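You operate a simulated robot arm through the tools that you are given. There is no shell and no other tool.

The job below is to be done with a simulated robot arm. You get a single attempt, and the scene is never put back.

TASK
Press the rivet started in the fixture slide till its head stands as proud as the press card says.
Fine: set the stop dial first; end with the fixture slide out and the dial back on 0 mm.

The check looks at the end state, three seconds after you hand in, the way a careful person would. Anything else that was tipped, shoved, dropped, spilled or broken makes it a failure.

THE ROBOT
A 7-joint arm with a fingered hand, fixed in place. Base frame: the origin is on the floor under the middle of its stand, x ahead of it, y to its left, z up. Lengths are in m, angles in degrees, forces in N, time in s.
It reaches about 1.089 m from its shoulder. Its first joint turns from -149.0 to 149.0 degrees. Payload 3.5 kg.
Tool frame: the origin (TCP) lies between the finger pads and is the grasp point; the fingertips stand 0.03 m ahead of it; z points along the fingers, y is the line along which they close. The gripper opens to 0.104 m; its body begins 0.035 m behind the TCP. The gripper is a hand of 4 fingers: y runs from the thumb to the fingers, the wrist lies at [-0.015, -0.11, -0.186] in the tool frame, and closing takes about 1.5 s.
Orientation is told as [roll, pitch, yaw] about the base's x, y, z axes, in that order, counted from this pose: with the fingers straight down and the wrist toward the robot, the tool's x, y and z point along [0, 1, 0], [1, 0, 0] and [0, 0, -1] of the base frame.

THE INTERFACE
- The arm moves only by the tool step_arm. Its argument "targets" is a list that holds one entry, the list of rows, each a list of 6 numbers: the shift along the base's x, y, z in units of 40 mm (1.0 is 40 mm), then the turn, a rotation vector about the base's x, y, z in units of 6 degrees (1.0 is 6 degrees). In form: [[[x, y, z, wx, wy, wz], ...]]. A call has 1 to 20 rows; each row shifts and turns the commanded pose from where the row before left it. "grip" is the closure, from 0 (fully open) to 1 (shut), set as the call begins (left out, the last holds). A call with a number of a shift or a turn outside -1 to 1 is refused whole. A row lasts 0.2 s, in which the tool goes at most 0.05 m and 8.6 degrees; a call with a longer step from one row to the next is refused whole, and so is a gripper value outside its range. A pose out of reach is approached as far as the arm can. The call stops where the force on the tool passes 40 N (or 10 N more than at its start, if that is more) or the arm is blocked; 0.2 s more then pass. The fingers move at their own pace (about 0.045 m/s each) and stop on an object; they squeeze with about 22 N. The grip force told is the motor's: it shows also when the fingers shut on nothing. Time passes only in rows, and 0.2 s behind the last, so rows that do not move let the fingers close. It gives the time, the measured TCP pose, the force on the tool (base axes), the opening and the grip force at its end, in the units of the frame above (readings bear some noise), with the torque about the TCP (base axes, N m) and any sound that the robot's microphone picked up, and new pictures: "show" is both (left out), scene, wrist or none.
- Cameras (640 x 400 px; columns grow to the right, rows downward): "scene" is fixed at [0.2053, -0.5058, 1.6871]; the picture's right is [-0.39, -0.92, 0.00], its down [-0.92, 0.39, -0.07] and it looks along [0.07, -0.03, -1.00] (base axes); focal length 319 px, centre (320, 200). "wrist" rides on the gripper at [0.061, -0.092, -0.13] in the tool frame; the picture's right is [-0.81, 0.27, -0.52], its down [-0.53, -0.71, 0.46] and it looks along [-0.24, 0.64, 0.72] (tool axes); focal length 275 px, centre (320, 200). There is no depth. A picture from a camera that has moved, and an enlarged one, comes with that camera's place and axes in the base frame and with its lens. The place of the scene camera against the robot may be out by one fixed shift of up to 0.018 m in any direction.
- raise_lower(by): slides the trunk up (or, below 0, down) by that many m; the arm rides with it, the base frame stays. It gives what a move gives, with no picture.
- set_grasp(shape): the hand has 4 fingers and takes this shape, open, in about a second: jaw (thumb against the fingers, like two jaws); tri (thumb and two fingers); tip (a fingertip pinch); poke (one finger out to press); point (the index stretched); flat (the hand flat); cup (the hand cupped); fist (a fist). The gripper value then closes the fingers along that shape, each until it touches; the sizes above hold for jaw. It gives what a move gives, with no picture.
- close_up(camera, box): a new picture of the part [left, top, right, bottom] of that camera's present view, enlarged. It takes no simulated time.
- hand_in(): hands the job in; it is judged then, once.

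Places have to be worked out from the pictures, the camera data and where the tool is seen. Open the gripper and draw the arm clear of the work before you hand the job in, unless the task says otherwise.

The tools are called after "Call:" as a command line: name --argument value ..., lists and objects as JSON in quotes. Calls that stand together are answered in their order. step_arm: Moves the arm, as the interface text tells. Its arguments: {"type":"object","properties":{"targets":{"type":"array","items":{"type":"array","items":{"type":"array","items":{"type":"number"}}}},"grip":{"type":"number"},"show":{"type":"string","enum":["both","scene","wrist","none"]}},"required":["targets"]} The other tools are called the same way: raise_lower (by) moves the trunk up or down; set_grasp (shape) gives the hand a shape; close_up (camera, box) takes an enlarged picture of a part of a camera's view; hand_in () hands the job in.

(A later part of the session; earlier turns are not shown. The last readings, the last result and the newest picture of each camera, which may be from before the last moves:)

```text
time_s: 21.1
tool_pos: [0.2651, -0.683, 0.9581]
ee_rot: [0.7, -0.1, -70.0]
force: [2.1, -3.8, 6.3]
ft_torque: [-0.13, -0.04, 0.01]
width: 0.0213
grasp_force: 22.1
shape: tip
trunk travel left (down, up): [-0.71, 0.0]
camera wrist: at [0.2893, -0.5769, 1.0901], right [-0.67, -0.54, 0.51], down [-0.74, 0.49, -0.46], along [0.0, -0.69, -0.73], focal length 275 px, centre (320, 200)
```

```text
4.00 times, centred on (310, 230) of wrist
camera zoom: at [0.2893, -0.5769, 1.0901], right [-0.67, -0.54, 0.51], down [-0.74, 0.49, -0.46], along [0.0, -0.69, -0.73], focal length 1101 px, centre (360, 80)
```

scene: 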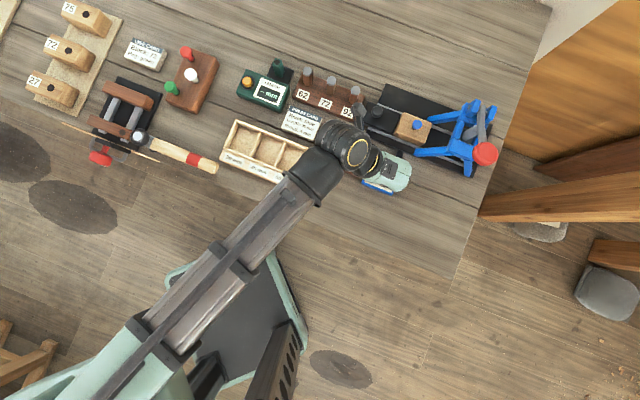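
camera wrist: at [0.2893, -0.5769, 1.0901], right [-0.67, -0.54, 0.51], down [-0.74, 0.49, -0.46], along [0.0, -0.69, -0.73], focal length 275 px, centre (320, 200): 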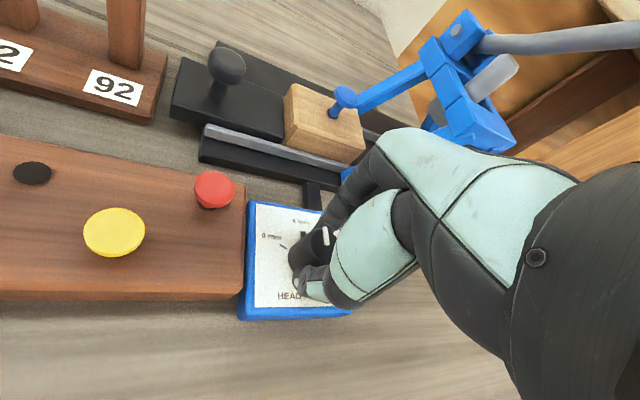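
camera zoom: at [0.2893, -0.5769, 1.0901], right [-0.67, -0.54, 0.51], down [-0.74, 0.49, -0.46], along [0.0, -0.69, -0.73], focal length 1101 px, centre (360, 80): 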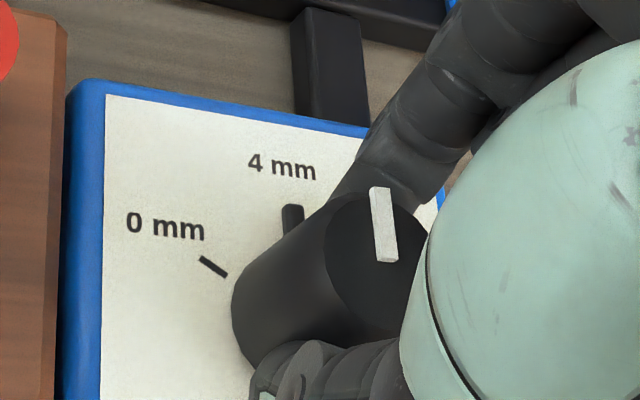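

The nub now covers the 4 mm tick. I open the pinch and lift straight up.

Call:
step_arm --targets '[[[0, 0, 0, 0, 0, 0], [0, 0, 0, 0, 0, 0], [0, 0, 0, 0, 0, 0], [0, 0, 0, 0, 0, 0]]]' --grip 0.5 --show "none"

Call:
step_arm --targets '[[[0, 0, 0.5, 0, 0, 0], [0, 0, 1, 0, 0, 0], [0, 0, 1, 0, 0, 0], [-0.3, 0.9, 0.3, 0, 0, 0], [-0.3, 0.9, 0.3, 0, 0, 0]]]' --grip 0.5

Call:
close_up --camera "wrist" --box '[150, 60, 350, 260]'

Call:
close_up --camera "scene" --box '[350, 140, 420, 200]'

```text
time_s: 22.1
tool_pos: [0.2644, -0.6829, 0.958]
ee_rot: [0.4, 0.0, -70.0]
force: [0.4, 0.7, 0.7]
ft_torque: [-0.03, -0.02, 0.0]
width: 0.0517
grasp_force: 0.0
shape: tip
trunk travel left (down, up): [-0.71, 0.0]
```

```text
time_s: 23.3
tool_pos: [0.241, -0.6108, 1.0809]
ee_rot: [0.5, 0.1, -70.0]
force: [0.7, -0.7, 1.0]
ft_torque: [0.0, -0.03, 0.03]
width: 0.0515
grasp_force: 0.0
shape: tip
trunk travel left (down, up): [-0.71, 0.0]
camera wrist: at [0.2649, -0.5052, 1.2127], right [-0.67, -0.54, 0.51], down [-0.74, 0.49, -0.46], along [0.0, -0.69, -0.73], focal length 275 px, centre (320, 200)
```

scene: 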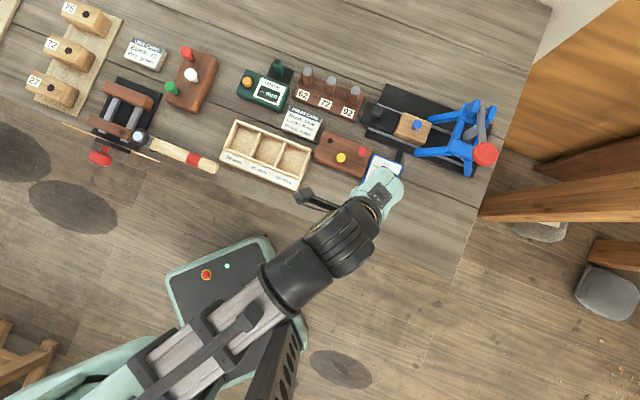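
wrist: 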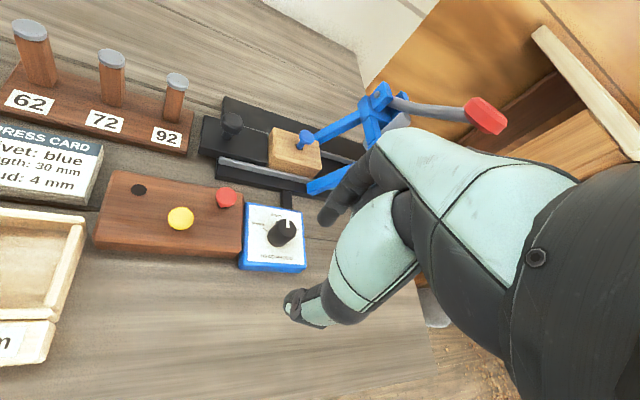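

```text
2.00 times, centred on (250, 160) of wrist
camera zoom: at [0.2649, -0.5052, 1.2127], right [-0.67, -0.54, 0.51], down [-0.74, 0.49, -0.46], along [0.0, -0.69, -0.73], focal length 551 px, centre (460, 280)
```

zoom: 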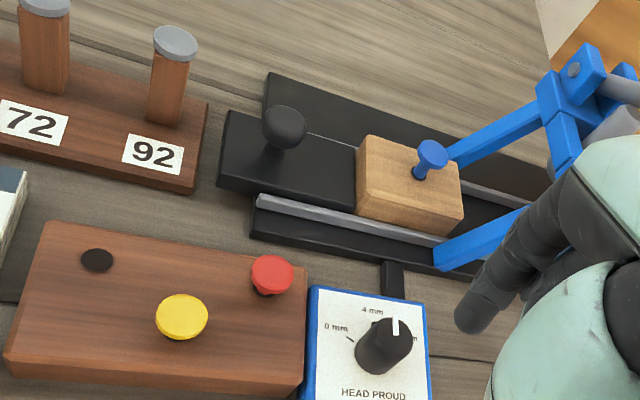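

```text
6.67 times, centred on (385, 170) of scene
camera zoom: at [0.2053, -0.5058, 1.6871], right [-0.39, -0.92, 0.0], down [-0.92, 0.39, -0.07], along [0.07, -0.03, -1.0], focal length 2129 px, centre (-113, 400)
```

zoom: 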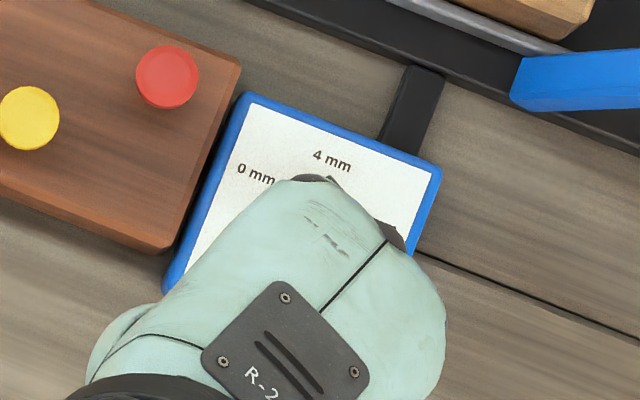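

The pointer stands on 4 mm and the dial box hasn't moved. Next is the slide: its knob is near [0.407, −0.725, 0.956], the rivet head [0.340, −0.789, 0.975], the ram axis near [0.270, −0.861], i.e. ~0.10 m travel along (−0.70, −0.71). I try the poke shape and look at its geometry.

Call:
set_grasp --shape "poke"

Call:
step_arm --targets '[[[0, 0, 0, 0, 0, 0], [0, 0, 0, 0, 0, 0], [0, 0, 0, 0, 0, 0]]]'

Call:
close_up --camera "wrist" --box '[240, 150, 440, 350]'

Call:
close_up --camera "scene" --box '[340, 140, 440, 240]'

```text
time_s: 24.2
tool_pos: [0.2406, -0.6129, 1.0812]
ee_rot: [0.4, -0.1, -70.1]
force: [-0.9, 0.2, -0.5]
ft_torque: [0.0, -0.01, -0.01]
width: 0.0
grasp_force: 0.0
shape: poke
trunk travel left (down, up): [-0.71, 0.0]
```

```text
time_s: 25.0
tool_pos: [0.2405, -0.6121, 1.0819]
ee_rot: [0.5, 0.0, -70.0]
force: [0.2, 0.5, 0.3]
ft_torque: [0.01, -0.03, 0.01]
width: 0.0
grasp_force: 0.0
shape: poke
trunk travel left (down, up): [-0.71, 0.0]
camera wrist: at [0.2652, -0.5061, 1.2124], right [-0.67, -0.54, 0.51], down [-0.74, 0.49, -0.46], along [0.0, -0.69, -0.73], focal length 275 px, centre (320, 200)
```

scene: 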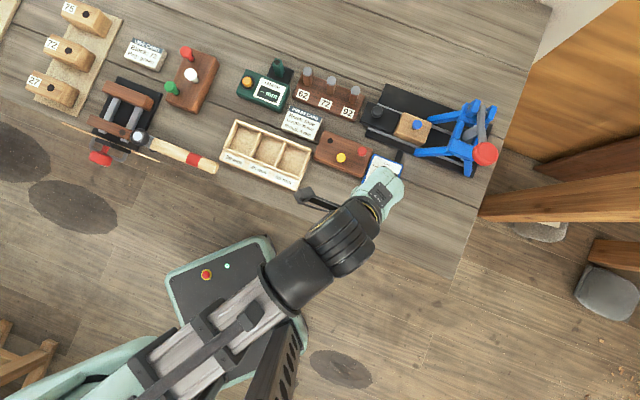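
wrist: 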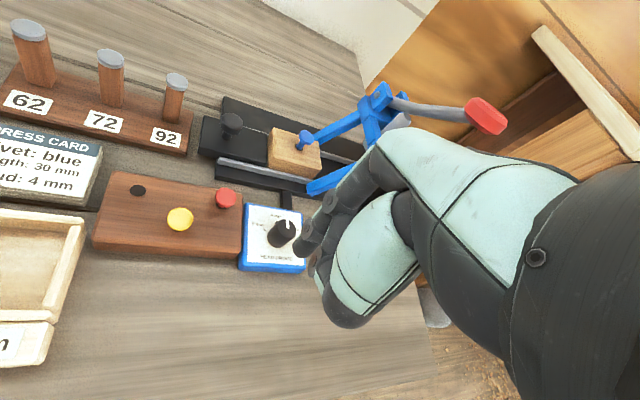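

```text
2.00 times, centred on (340, 250) of wrist
camera zoom: at [0.2652, -0.5061, 1.2124], right [-0.67, -0.54, 0.51], down [-0.74, 0.49, -0.46], along [0.0, -0.69, -0.73], focal length 551 px, centre (280, 100)
```

zoom: 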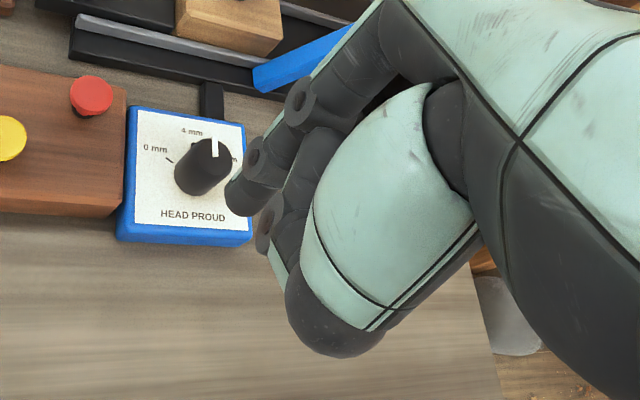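

```text
4.00 times, centred on (390, 190) of scene
camera zoom: at [0.2053, -0.5058, 1.6871], right [-0.39, -0.92, 0.0], down [-0.92, 0.39, -0.07], along [0.07, -0.03, -1.0], focal length 1277 px, centre (40, 240)
```

zoom: 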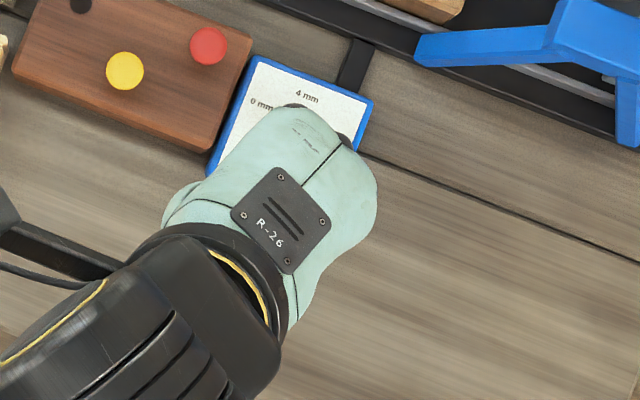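

In poke the index tip stands about 54 mm ahead of the TCP with the others curled. I'll push the slide's knob with it, hand trailing to the left: so I move over toward the left of the slide knob, yawing to −135° at safe height.

Call:
step_arm --targets '[[[0.483, -0.155, 0.05, 0, 0, -0.985], [0.483, -0.155, 0.05, 0, 0, -0.985], [0.483, -0.155, 0.05, 0, 0, -0.985], [0.483, -0.155, 0.05, 0, 0, -0.985], [0.483, -0.155, 0.05, 0, 0, -0.985], [0.483, -0.155, 0.05, 0, 0, -0.985], [0.483, -0.155, 0.05, 0, 0, -0.985], [0.483, -0.155, 0.05, 0, 0, -0.985], [0.483, -0.155, 0.05, 0, 0, -0.985], [0.483, -0.155, 0.05, 0, 0, -0.985], [0.483, -0.155, 0.05, 0, 0, -0.985]]]'

```text
time_s: 27.4
tool_pos: [0.4524, -0.6795, 1.1038]
ee_rot: [0.5, 0.0, -135.2]
force: [-0.2, 0.2, -0.1]
ft_torque: [0.03, 0.01, 0.02]
width: 0.0
grasp_force: 0.0
shape: poke
trunk travel left (down, up): [-0.71, 0.0]
camera wrist: at [0.5593, -0.6577, 1.2361], right [-0.77, 0.38, 0.51], down [0.13, 0.88, -0.46], along [-0.62, -0.29, -0.73], focal length 275 px, centre (320, 200)
```

scene: 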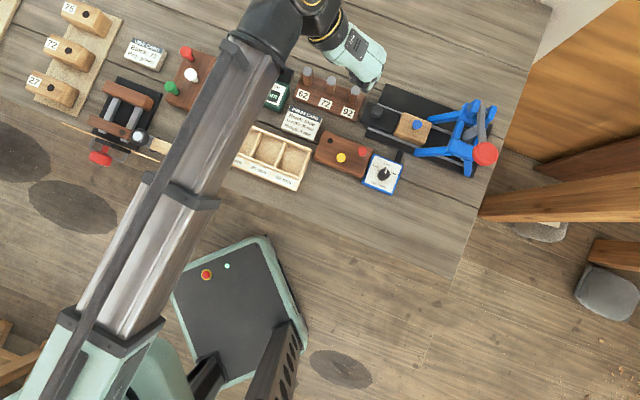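
wrist: 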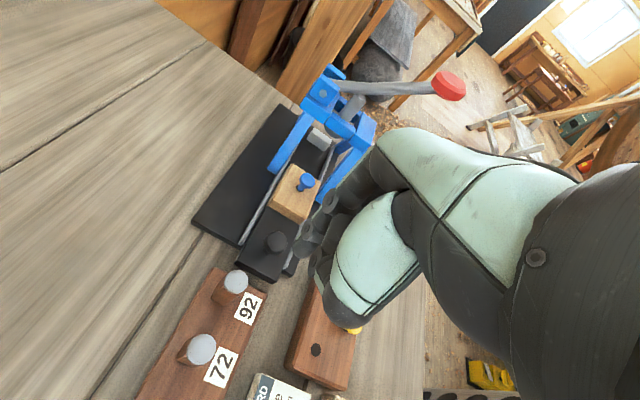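

Reached without trouble. I zoom into the scene dial to confirm 4 mm and into the wrist view for the slide knob and fingertip.

Call:
close_up --camera "scene" --box '[350, 140, 420, 200]'

Call:
close_up --camera "wrist" --box '[180, 60, 480, 290]'

Call:
close_up --camera "scene" --box '[290, 0, 440, 140]'

```text
6.67 times, centred on (385, 170) of scene
camera zoom: at [0.2053, -0.5058, 1.6871], right [-0.39, -0.92, 0.0], down [-0.92, 0.39, -0.07], along [0.07, -0.03, -1.0], focal length 2129 px, centre (-113, 400)
```

zoom: 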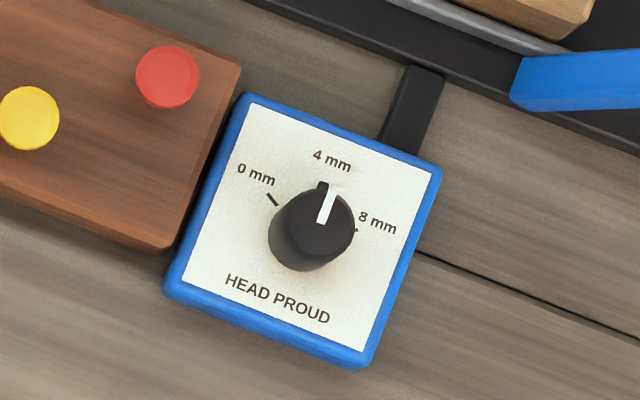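

```text
1.74 times, centred on (330, 175) of wrist
camera zoom: at [0.5593, -0.6577, 1.2361], right [-0.77, 0.38, 0.51], down [0.13, 0.88, -0.46], along [-0.62, -0.29, -0.73], focal length 479 px, centre (303, 244)
```

zoom: 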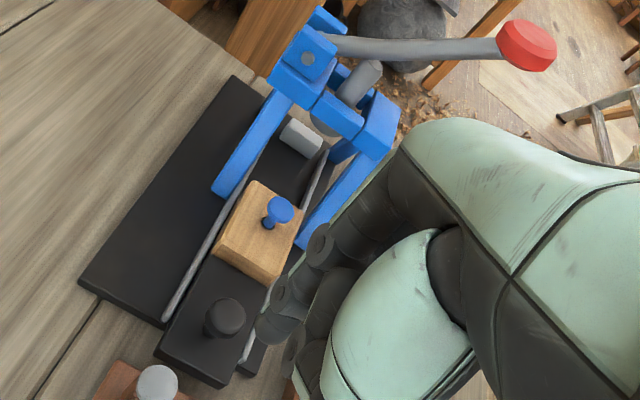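

```text
2.86 times, centred on (365, 70) of scene
camera zoom: at [0.2053, -0.5058, 1.6871], right [-0.39, -0.92, 0.0], down [-0.92, 0.39, -0.07], along [0.07, -0.03, -1.0], focal length 912 px, centre (191, 571)
```

zoom: 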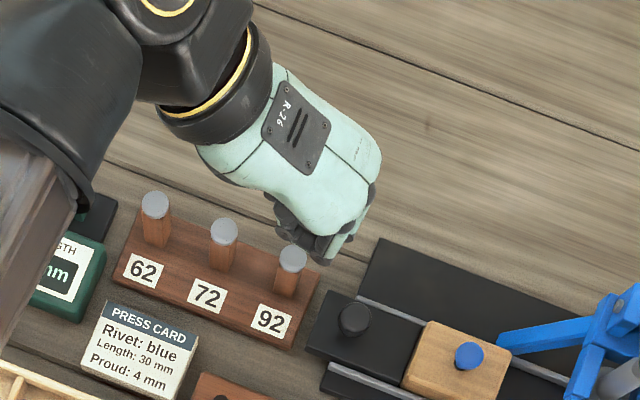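

Dial confirmed on 4 mm. All features line up on one rail axis; the fingertip is ~25 mm left of the slide knob and a bit right of peg 92. I lower straight down to about 1.5 cm above working height and look again.

Call:
step_arm --targets '[[[-0.08, 0.02, -0.75, 0, 0, 0], [-0.05, 0.03, -0.75, 0, 0, 0], [0, 0, -0.75, 0, 0, 0]]]'

Call:
close_up --camera "wrist" --box '[200, 130, 400, 330]'

Call:
close_up --camera "scene" --box '[320, 40, 440, 140]'

```text
time_s: 28.2
tool_pos: [0.4488, -0.6787, 1.0139]
ee_rot: [0.6, 0.1, -135.1]
force: [0.2, -0.3, 0.3]
ft_torque: [0.02, 0.02, 0.01]
width: 0.0001
grasp_force: 0.2
shape: poke
trunk travel left (down, up): [-0.71, 0.0]
camera wrist: at [0.5552, -0.656, 1.1459], right [-0.77, 0.38, 0.51], down [0.13, 0.88, -0.46], along [-0.62, -0.29, -0.73], focal length 275 px, centre (320, 200)
```

scene: 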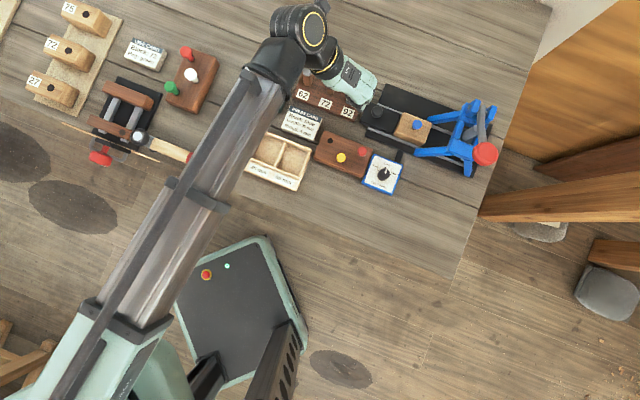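
wrist: 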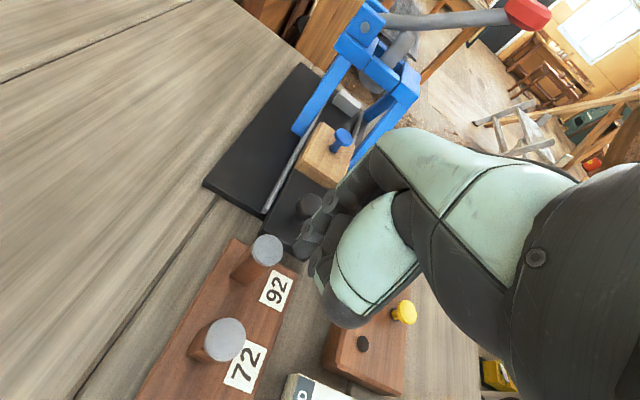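

```text
2.00 times, centred on (300, 230) of wrist
camera zoom: at [0.5552, -0.656, 1.1459], right [-0.77, 0.38, 0.51], down [0.13, 0.88, -0.46], along [-0.62, -0.29, -0.73], focal length 551 px, centre (360, 140)
```

zoom: 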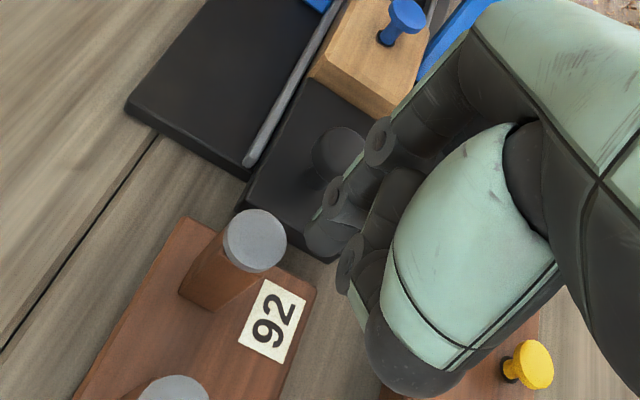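

```text
4.00 times, centred on (380, 90) of scene
camera zoom: at [0.2053, -0.5058, 1.6871], right [-0.39, -0.92, 0.0], down [-0.92, 0.39, -0.07], along [0.07, -0.03, -1.0], focal length 1277 px, centre (80, 640)
```

zoom: 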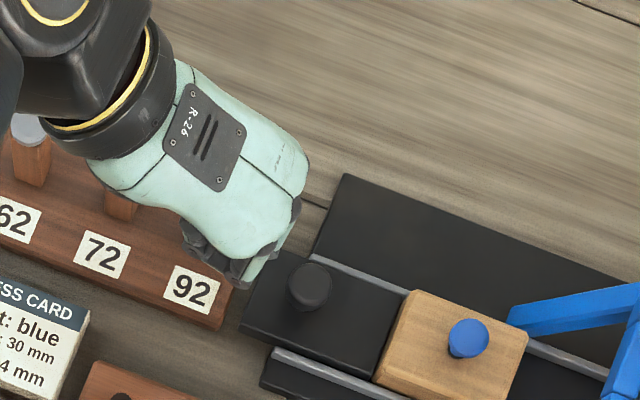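

The fingertip is between peg 92 and the slide knob with ~7 mm to the peg. I shift 8 mm toward the knob and go down 23 mm, then push along the rail direction in small steps watching the force.

Call:
step_arm --targets '[[[-0.143, -0.14, 0, 0, 0, 0], [0, 0, -0.3, 0, 0, 0], [0, 0, -0.28, 0, 0, 0]]]' --show "wrist"

Call:
close_up --camera "wrist" --box '[230, 130, 390, 290]'

```text
time_s: 29.0
tool_pos: [0.4428, -0.6826, 0.9903]
ee_rot: [0.6, 0.0, -135.0]
force: [0.2, -1.0, -0.9]
ft_torque: [-0.02, 0.01, 0.0]
width: 0.0001
grasp_force: 0.0
shape: poke
trunk travel left (down, up): [-0.71, 0.0]
camera wrist: at [0.5492, -0.661, 1.1225], right [-0.77, 0.38, 0.51], down [0.13, 0.88, -0.46], along [-0.62, -0.29, -0.73], focal length 275 px, centre (320, 200)
```

wrist: 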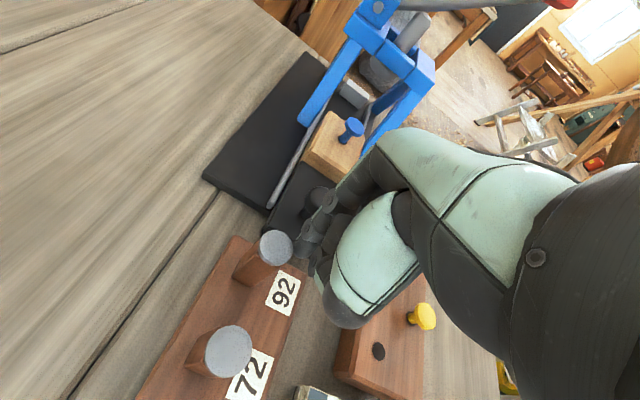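

```text
2.50 times, centred on (310, 210) of wrist
camera zoom: at [0.5492, -0.661, 1.1225], right [-0.77, 0.38, 0.51], down [0.13, 0.88, -0.46], along [-0.62, -0.29, -0.73], focal length 688 px, centre (345, 175)
```

zoom: 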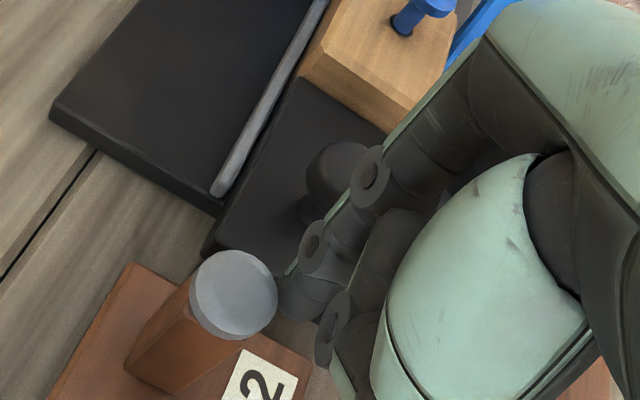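

The tip is at rail height just left of the knob. I nudge 4 mm onto the axis and push ~30 mm along the rail direction.

Call:
step_arm --targets '[[[0.07, -0.072, 0, 0, 0, 0], [-0.18, -0.176, 0, 0, 0, 0], [-0.18, -0.176, 0, 0, 0, 0], [-0.18, -0.176, 0, 0, 0, 0]]]'

Call:
close_up --camera "wrist" --box '[230, 130, 390, 290]'

Call:
close_up --camera "scene" --box '[340, 60, 500, 180]'

```text
time_s: 30.0
tool_pos: [0.4235, -0.7077, 0.9904]
ee_rot: [0.6, 0.0, -135.1]
force: [0.7, -0.1, -0.6]
ft_torque: [0.02, 0.01, -0.02]
width: 0.0
grasp_force: 0.1
shape: poke
trunk travel left (down, up): [-0.71, 0.0]
camera wrist: at [0.5309, -0.6853, 1.1223], right [-0.77, 0.38, 0.51], down [0.13, 0.88, -0.46], along [-0.62, -0.29, -0.73], focal length 275 px, centre (320, 200)
```

scene: 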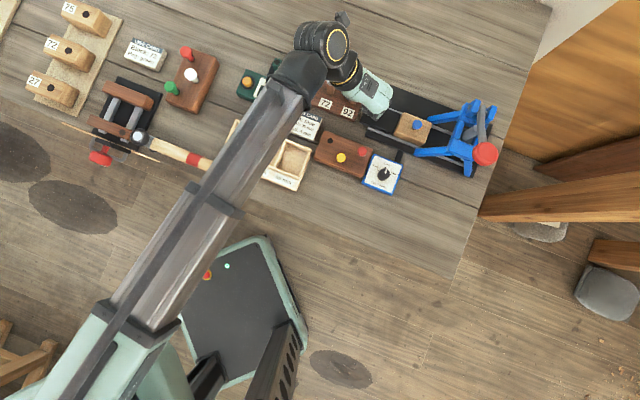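
wrist: 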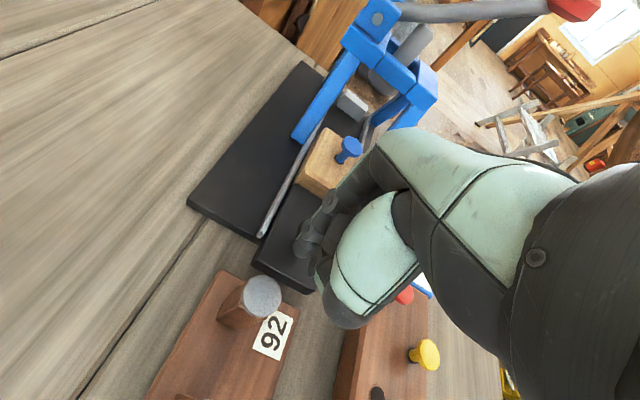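

```text
2.50 times, centred on (310, 210) of wrist
camera zoom: at [0.5309, -0.6853, 1.1223], right [-0.77, 0.38, 0.51], down [0.13, 0.88, -0.46], along [-0.62, -0.29, -0.73], focal length 688 px, centre (345, 175)
```

zoom: 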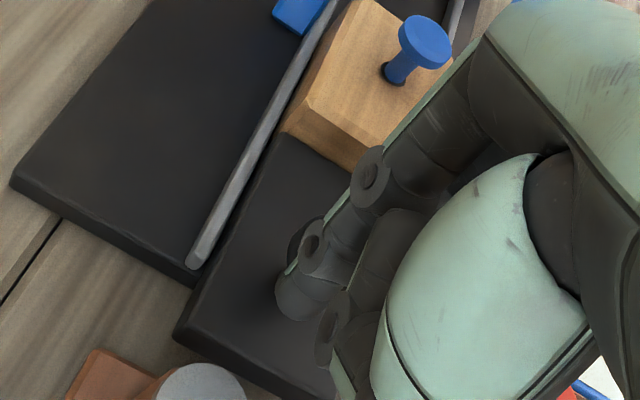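

```text
3.33 times, centred on (420, 120) of scene
camera zoom: at [0.2053, -0.5058, 1.6871], right [-0.39, -0.92, 0.0], down [-0.92, 0.39, -0.07], along [0.07, -0.03, -1.0], focal length 1064 px, centre (-13, 467)
```

zoom: 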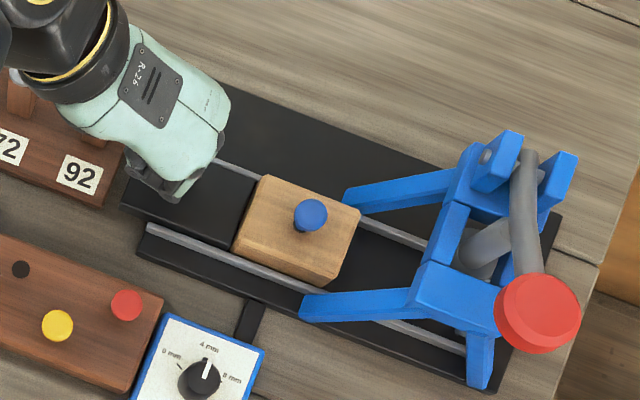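

The rivet hasn't moved yet and no force shows, so the tip isn't touching. I advance 12 mm more and check force and picture.

Call:
step_arm --targets '[[[-0.11, -0.108, 0, 0, 0, 0], [-0.11, -0.108, 0, 0, 0, 0]]]' --show "wrist"

Call:
close_up --camera "wrist" --box '[250, 170, 350, 270]'

```text
time_s: 30.6
tool_pos: [0.4152, -0.7163, 0.991]
ee_rot: [0.6, 0.0, -135.0]
force: [0.8, 0.6, 0.2]
ft_torque: [-0.01, -0.04, -0.02]
width: 0.0
grasp_force: 0.0
shape: poke
trunk travel left (down, up): [-0.71, 0.0]
camera wrist: at [0.5225, -0.6935, 1.122], right [-0.77, 0.38, 0.51], down [0.13, 0.88, -0.46], along [-0.62, -0.29, -0.73], focal length 275 px, centre (320, 200)
```

wrist: 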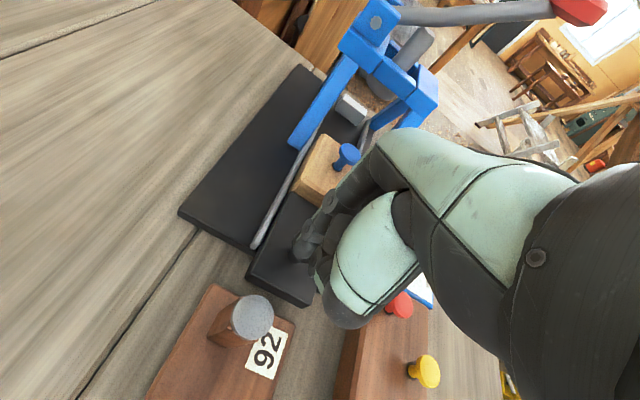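

```text
4.00 times, centred on (300, 220) of wrist
camera zoom: at [0.5225, -0.6935, 1.122], right [-0.77, 0.38, 0.51], down [0.13, 0.88, -0.46], along [-0.62, -0.29, -0.73], focal length 1101 px, centre (400, 120)
```

zoom: 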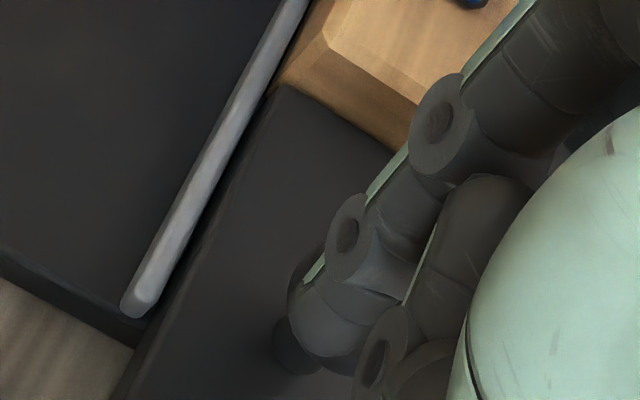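

The close view shows the fingertip is just above the knob head: the tip stands only ~36 mm ahead of the TCP. I back up 22 mm, lower 20 mm, and push again.

Call:
step_arm --targets '[[[0.2, 0.196, 0, 0, 0, 0], [0.2, 0.196, 0, 0, 0, 0], [0, 0, -0.25, 0, 0, 0], [0, 0, -0.25, 0, 0, 0]]]' --show "wrist"

Call:
close_up --camera "wrist" --box '[250, 170, 350, 270]'

```text
time_s: 31.6
tool_pos: [0.4311, -0.7002, 0.9707]
ee_rot: [0.7, 0.0, -135.1]
force: [1.0, 1.4, -0.1]
ft_torque: [-0.01, 0.02, 0.0]
width: 0.0001
grasp_force: 0.0
shape: poke
trunk travel left (down, up): [-0.71, 0.0]
camera wrist: at [0.5373, -0.6779, 1.1022], right [-0.77, 0.38, 0.51], down [0.13, 0.88, -0.46], along [-0.62, -0.29, -0.73], focal length 275 px, centre (320, 200)
```

wrist: 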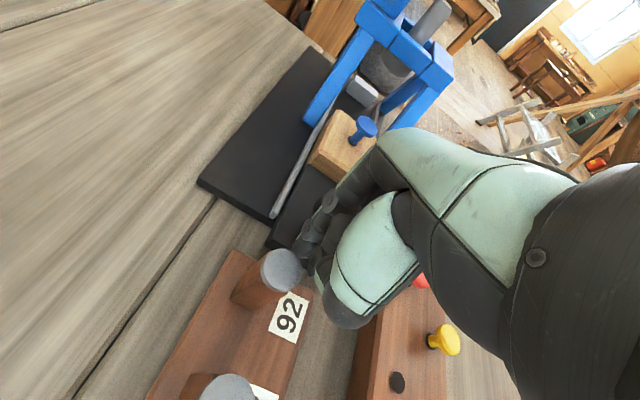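

```text
4.00 times, centred on (300, 220) of wrist
camera zoom: at [0.5373, -0.6779, 1.1022], right [-0.77, 0.38, 0.51], down [0.13, 0.88, -0.46], along [-0.62, -0.29, -0.73], focal length 1101 px, centre (400, 120)
```

zoom: 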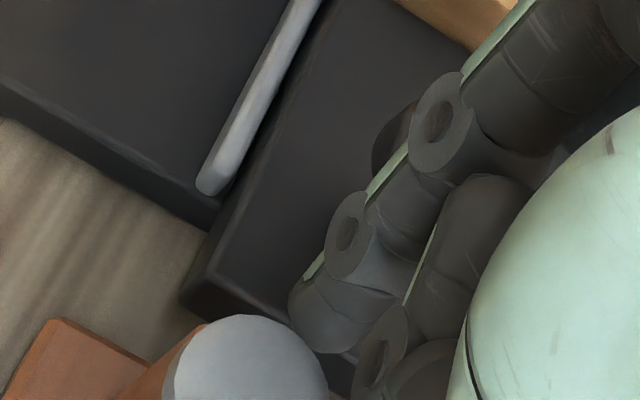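

The tip is now at the block level left of the knob. I push along the rail in 4 steps of 8 mm and check.

Call:
step_arm --targets '[[[-0.14, -0.138, 0, 0, 0, 0], [-0.14, -0.138, 0, 0, 0, 0], [-0.14, -0.138, 0, 0, 0, 0], [-0.14, -0.138, 0, 0, 0, 0]]]'

Call:
close_up --camera "scene" --box '[340, 60, 500, 180]'

Call:
close_up --camera "wrist" --box '[250, 170, 350, 270]'

```text
time_s: 32.6
tool_pos: [0.4075, -0.7212, 0.9714]
ee_rot: [0.7, 0.0, -135.1]
force: [-0.5, -0.6, 0.0]
ft_torque: [0.01, -0.01, -0.01]
width: 0.0002
grasp_force: 0.1
shape: poke
trunk travel left (down, up): [-0.71, 0.0]
camera wrist: at [0.5148, -0.6997, 1.1027], right [-0.77, 0.38, 0.51], down [0.13, 0.88, -0.46], along [-0.62, -0.29, -0.73], focal length 275 px, centre (320, 200)
```

scene: 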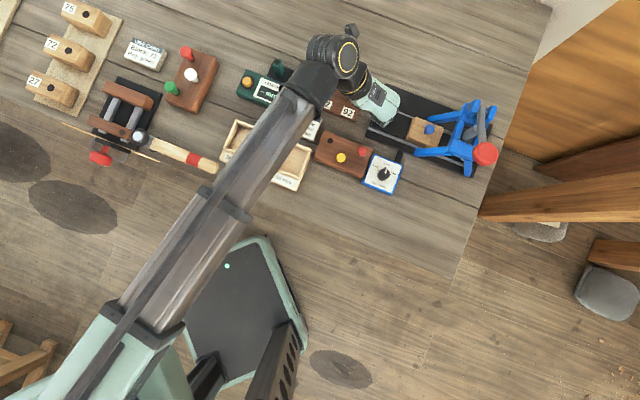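
wrist: 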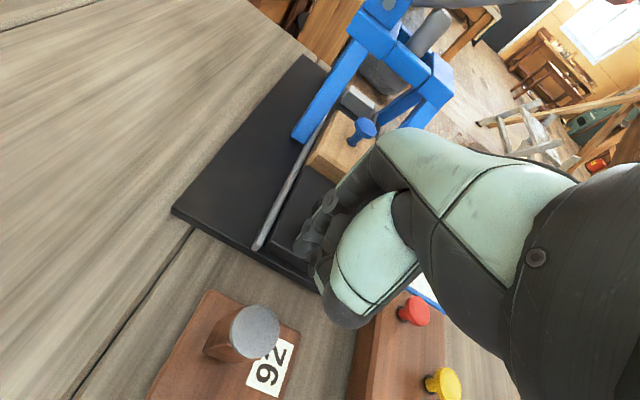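

```text
3.33 times, centred on (420, 120) of scene
camera zoom: at [0.2053, -0.5058, 1.6871], right [-0.39, -0.92, 0.0], down [-0.92, 0.39, -0.07], along [0.07, -0.03, -1.0], focal length 1064 px, centre (-13, 467)
```

zoom: 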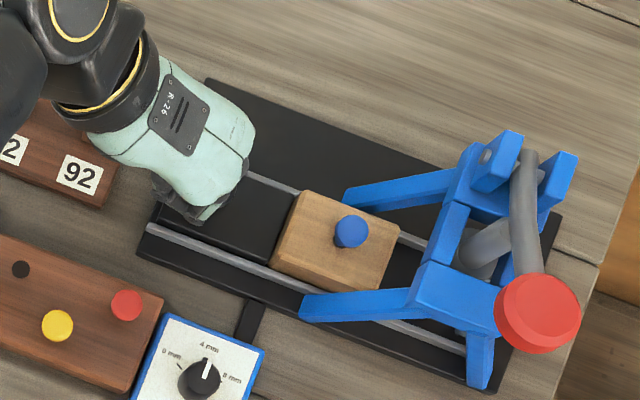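

```text
4.00 times, centred on (300, 220) of wrist
camera zoom: at [0.5148, -0.6997, 1.1027], right [-0.77, 0.38, 0.51], down [0.13, 0.88, -0.46], along [-0.62, -0.29, -0.73], focal length 1101 px, centre (400, 120)
```

zoom: 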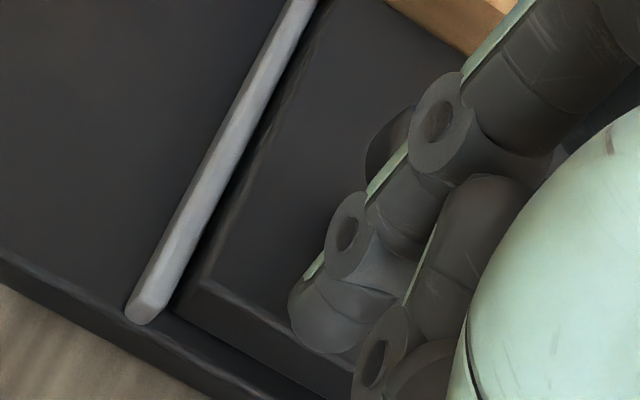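

The slide moved in smoothly by ~30 mm. I continue pushing ~48 mm in small steps.

Call:
step_arm --targets '[[[-0.14, -0.138, 0, 0, 0, 0], [-0.14, -0.138, 0, 0, 0, 0], [-0.14, -0.138, 0, 0, 0, 0], [-0.14, -0.138, 0, 0, 0, 0], [-0.14, -0.138, 0, 0, 0, 0], [-0.14, -0.138, 0, 0, 0, 0]]]'

Call:
close_up --camera "scene" --box '[340, 60, 500, 180]'

Call:
close_up --camera "wrist" --box '[240, 20, 440, 270]'

```text
time_s: 34.0
tool_pos: [0.3749, -0.7559, 0.9708]
ee_rot: [0.6, -0.1, -135.1]
force: [-0.4, 1.6, 2.1]
ft_torque: [0.03, 0.0, -0.03]
width: 0.0001
grasp_force: 0.0
shape: poke
trunk travel left (down, up): [-0.71, 0.0]
camera wrist: at [0.481, -0.734, 1.1031], right [-0.77, 0.38, 0.51], down [0.13, 0.88, -0.46], along [-0.62, -0.29, -0.73], focal length 275 px, centre (320, 200)
```

scene: 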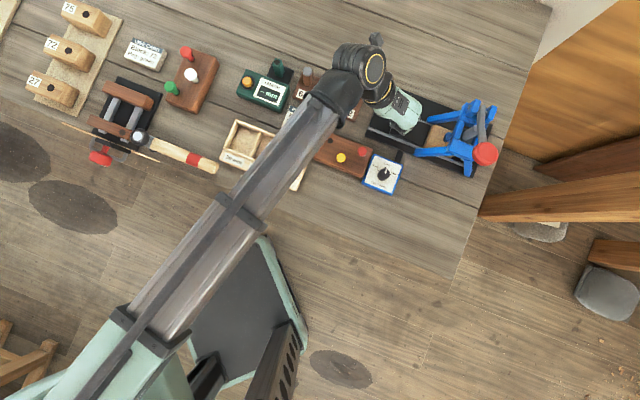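
wrist: 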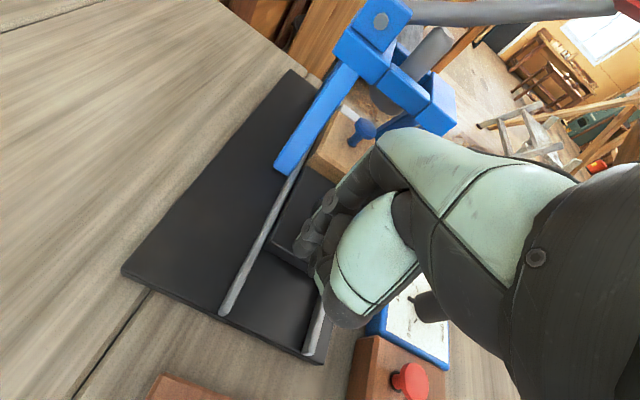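

```text
3.33 times, centred on (420, 120) of scene
camera zoom: at [0.2053, -0.5058, 1.6871], right [-0.39, -0.92, 0.0], down [-0.92, 0.39, -0.07], along [0.07, -0.03, -1.0], focal length 1064 px, centre (-13, 467)
```

zoom: 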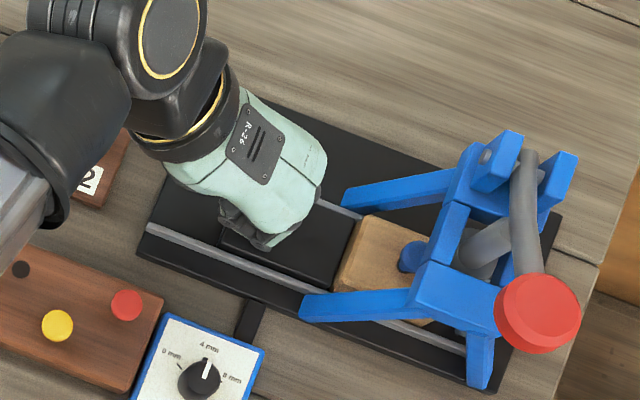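

```text
1.60 times, centred on (340, 145) of wrist
camera zoom: at [0.481, -0.734, 1.1031], right [-0.77, 0.38, 0.51], down [0.13, 0.88, -0.46], along [-0.62, -0.29, -0.73], focal length 440 px, centre (288, 288)
```

zoom: 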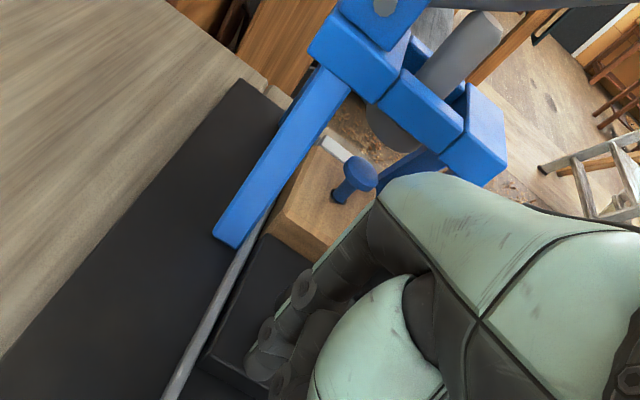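

About 78 mm in; the rivet is nearly under the ram. I go on in smaller steps, watching for the stop.

Call:
step_arm --targets '[[[-0.07, -0.069, 0, 0, 0, 0], [-0.07, -0.069, 0, 0, 0, 0], [-0.07, -0.069, 0, 0, 0, 0]]]' --show "none"

Call:
step_arm --targets '[[[-0.07, -0.069, 0, 0, 0, 0], [-0.07, -0.069, 0, 0, 0, 0]]]'

Call:
close_up --camera "wrist" --box '[240, 20, 440, 270]'

Call:
close_up --camera "scene" --box '[340, 60, 500, 180]'

```text
time_s: 34.8
tool_pos: [0.3665, -0.7644, 0.9711]
ee_rot: [0.5, 0.1, -135.1]
force: [-1.3, 1.8, 1.1]
ft_torque: [0.0, 0.05, -0.05]
width: 0.0002
grasp_force: 0.0
shape: poke
trunk travel left (down, up): [-0.71, 0.0]
```

```text
time_s: 35.4
tool_pos: [0.3605, -0.7704, 0.971]
ee_rot: [0.5, 0.0, -135.0]
force: [-0.6, -0.5, 0.1]
ft_torque: [-0.03, 0.0, -0.01]
width: 0.0
grasp_force: 0.0
shape: poke
trunk travel left (down, up): [-0.71, 0.0]
camera wrist: at [0.4677, -0.7482, 1.1024], right [-0.77, 0.38, 0.51], down [0.13, 0.88, -0.46], along [-0.62, -0.29, -0.73], focal length 275 px, centre (320, 200)
```

scene: 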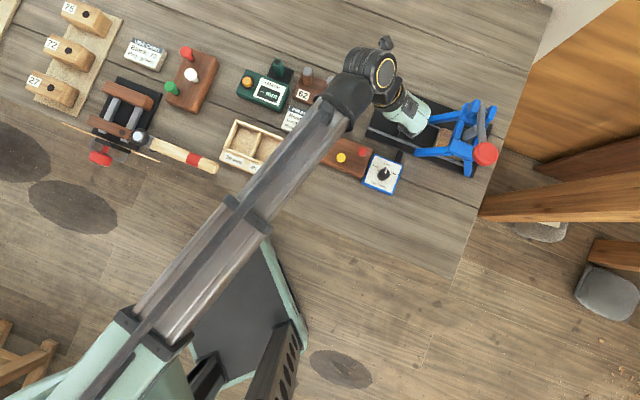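
wrist: 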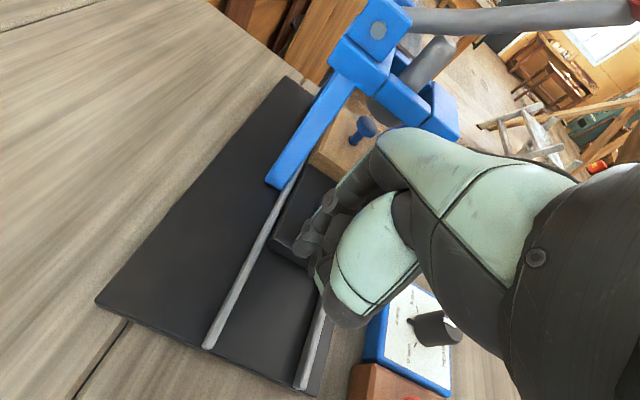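

```text
1.60 times, centred on (340, 145) of wrist
camera zoom: at [0.4677, -0.7482, 1.1024], right [-0.77, 0.38, 0.51], down [0.13, 0.88, -0.46], along [-0.62, -0.29, -0.73], focal length 440 px, centre (288, 288)
```

zoom: 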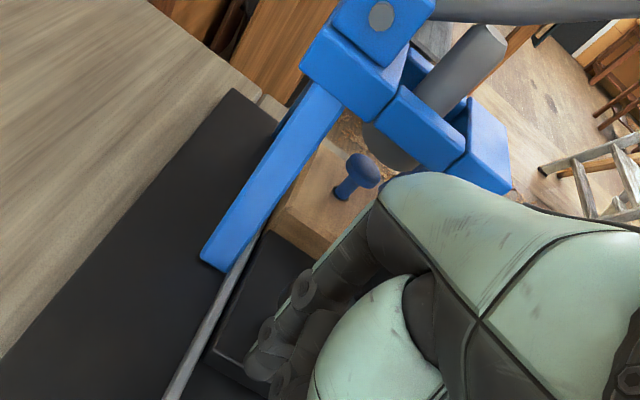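

```text
3.33 times, centred on (420, 120) of scene
camera zoom: at [0.2053, -0.5058, 1.6871], right [-0.39, -0.92, 0.0], down [-0.92, 0.39, -0.07], along [0.07, -0.03, -1.0], focal length 1064 px, centre (-13, 467)
```

zoom: 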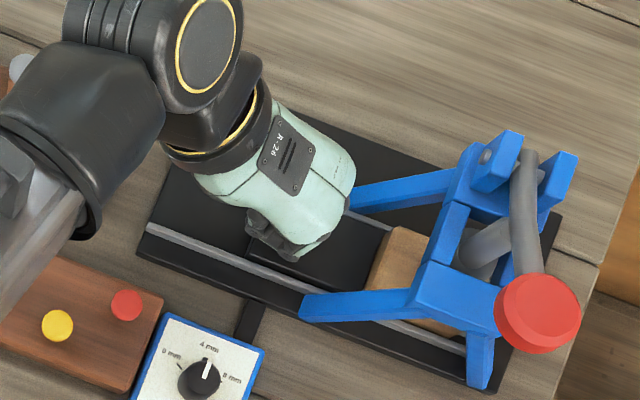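

The rivet is at e1 ≈ 0.408, practically under the ram (0.410), but the stop isn't felt yet. I push on in 3 mm steps.

Call:
step_arm --targets '[[[-0.053, -0.052, 0, 0, 0, 0], [-0.053, -0.052, 0, 0, 0, 0]]]' --show "none"

Call:
step_arm --targets '[[[-0.053, -0.052, 0, 0, 0, 0], [-0.053, -0.052, 0, 0, 0, 0]]]' --show "wrist"

Call:
close_up --camera "wrist" --box '[240, 20, 440, 270]'

```text
time_s: 36.0
tool_pos: [0.3564, -0.7735, 0.9702]
ee_rot: [0.7, 0.0, -135.1]
force: [3.4, 4.0, 1.8]
ft_torque: [0.03, 0.01, -0.04]
width: 0.0
grasp_force: 0.0
shape: poke
trunk travel left (down, up): [-0.71, 0.0]
```

```text
time_s: 36.6
tool_pos: [0.3529, -0.7781, 0.9726]
ee_rot: [0.6, -0.1, -135.1]
force: [1.3, 5.6, 2.4]
ft_torque: [0.05, 0.0, -0.09]
width: 0.0
grasp_force: 0.1
shape: poke
trunk travel left (down, up): [-0.71, 0.0]
camera wrist: at [0.4593, -0.7559, 1.1033], right [-0.77, 0.38, 0.51], down [0.13, 0.88, -0.46], along [-0.62, -0.29, -0.73], focal length 275 px, centre (320, 200)
```

wrist: 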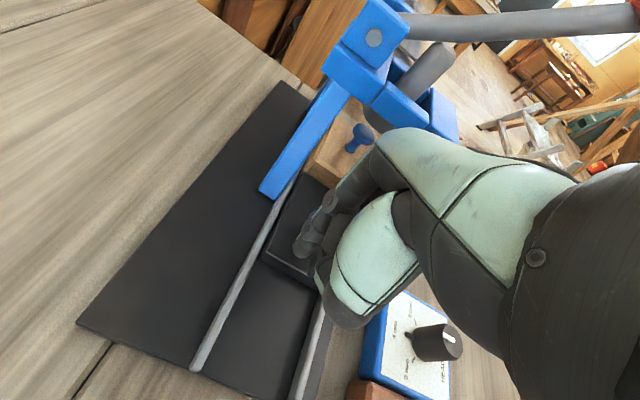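

```text
1.60 times, centred on (340, 145) of wrist
camera zoom: at [0.4593, -0.7559, 1.1033], right [-0.77, 0.38, 0.51], down [0.13, 0.88, -0.46], along [-0.62, -0.29, -0.73], focal length 440 px, centre (288, 288)
```

zoom: 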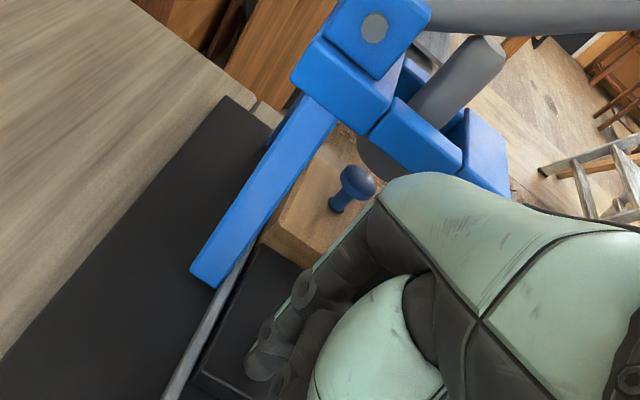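

The rivet stopped moving at [0.273, −0.861] while the finger slid on, with ~6 N: the slide is against its stop, beneath the ram. I lift the hand straight up and check.

Call:
step_arm --targets '[[[0.1, 0.1, 0.3, 0, 0, 0], [0.1, 0.1, 0.7, 0, 0, 0], [0.3, 0.3, 1, 0, 0, 0], [0.3, 0.3, 1, 0, 0, 0], [0.3, 0.3, 1, 0, 0, 0], [0.3, 0.3, 0.5, 0, 0, 0]]]'

Call:
close_up --camera "wrist" --box '[220, 20, 480, 220]'

Call:
close_up --camera "scene" --box '[340, 60, 500, 180]'

```text
time_s: 38.0
tool_pos: [0.4089, -0.7232, 1.1506]
ee_rot: [0.5, 0.0, -135.0]
force: [0.9, -0.1, 0.7]
ft_torque: [0.02, 0.02, 0.04]
width: 0.0
grasp_force: 0.0
shape: poke
trunk travel left (down, up): [-0.71, 0.0]
camera wrist: at [0.5147, -0.6999, 1.2828], right [-0.77, 0.38, 0.51], down [0.13, 0.88, -0.46], along [-0.62, -0.29, -0.73], focal length 275 px, centre (320, 200)
```

scene: 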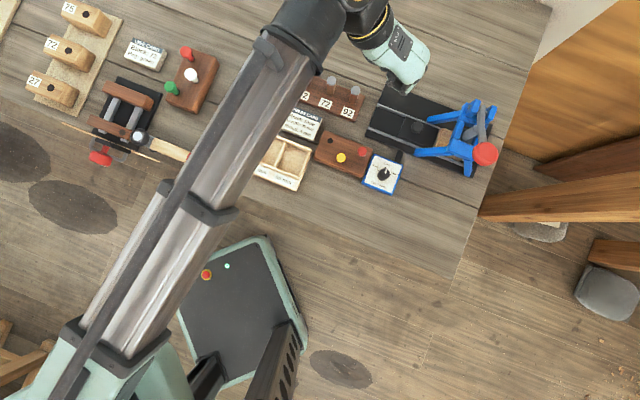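
wrist: 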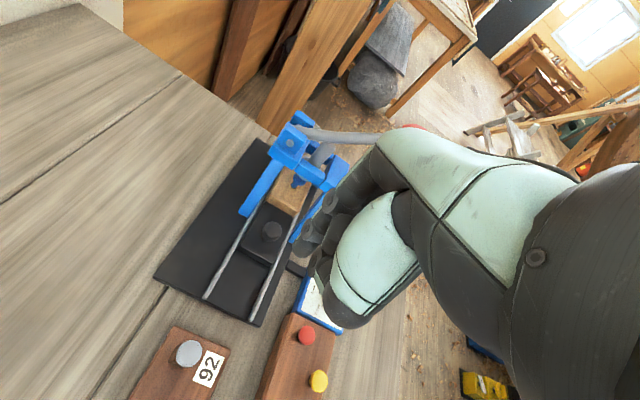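

```text
2.00 times, centred on (350, 120) of wrist
camera zoom: at [0.5147, -0.6999, 1.2828], right [-0.77, 0.38, 0.51], down [0.13, 0.88, -0.46], along [-0.62, -0.29, -0.73], focal length 551 px, centre (260, 360)
```

zoom: 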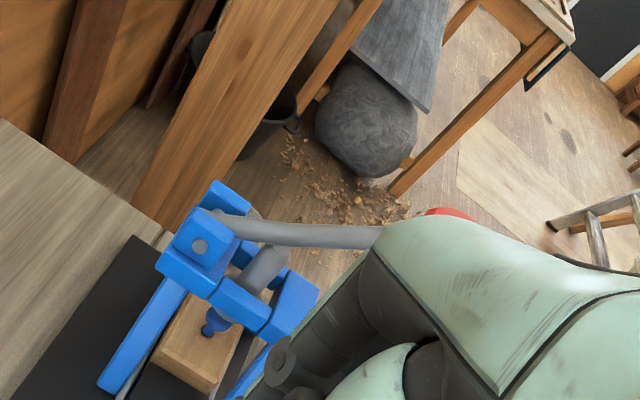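

```text
3.33 times, centred on (420, 120) of scene
camera zoom: at [0.2053, -0.5058, 1.6871], right [-0.39, -0.92, 0.0], down [-0.92, 0.39, -0.07], along [0.07, -0.03, -1.0], focal length 1064 px, centre (-13, 467)
```

zoom: 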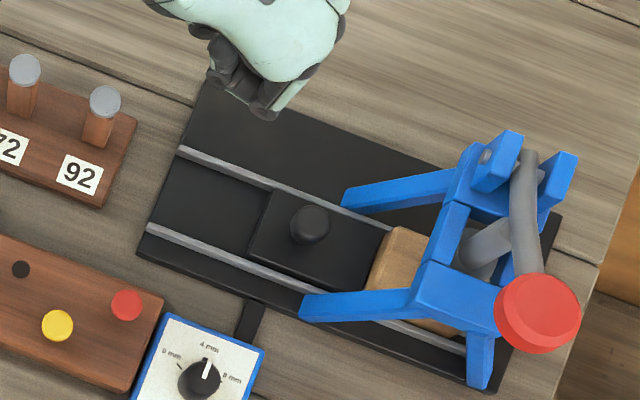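

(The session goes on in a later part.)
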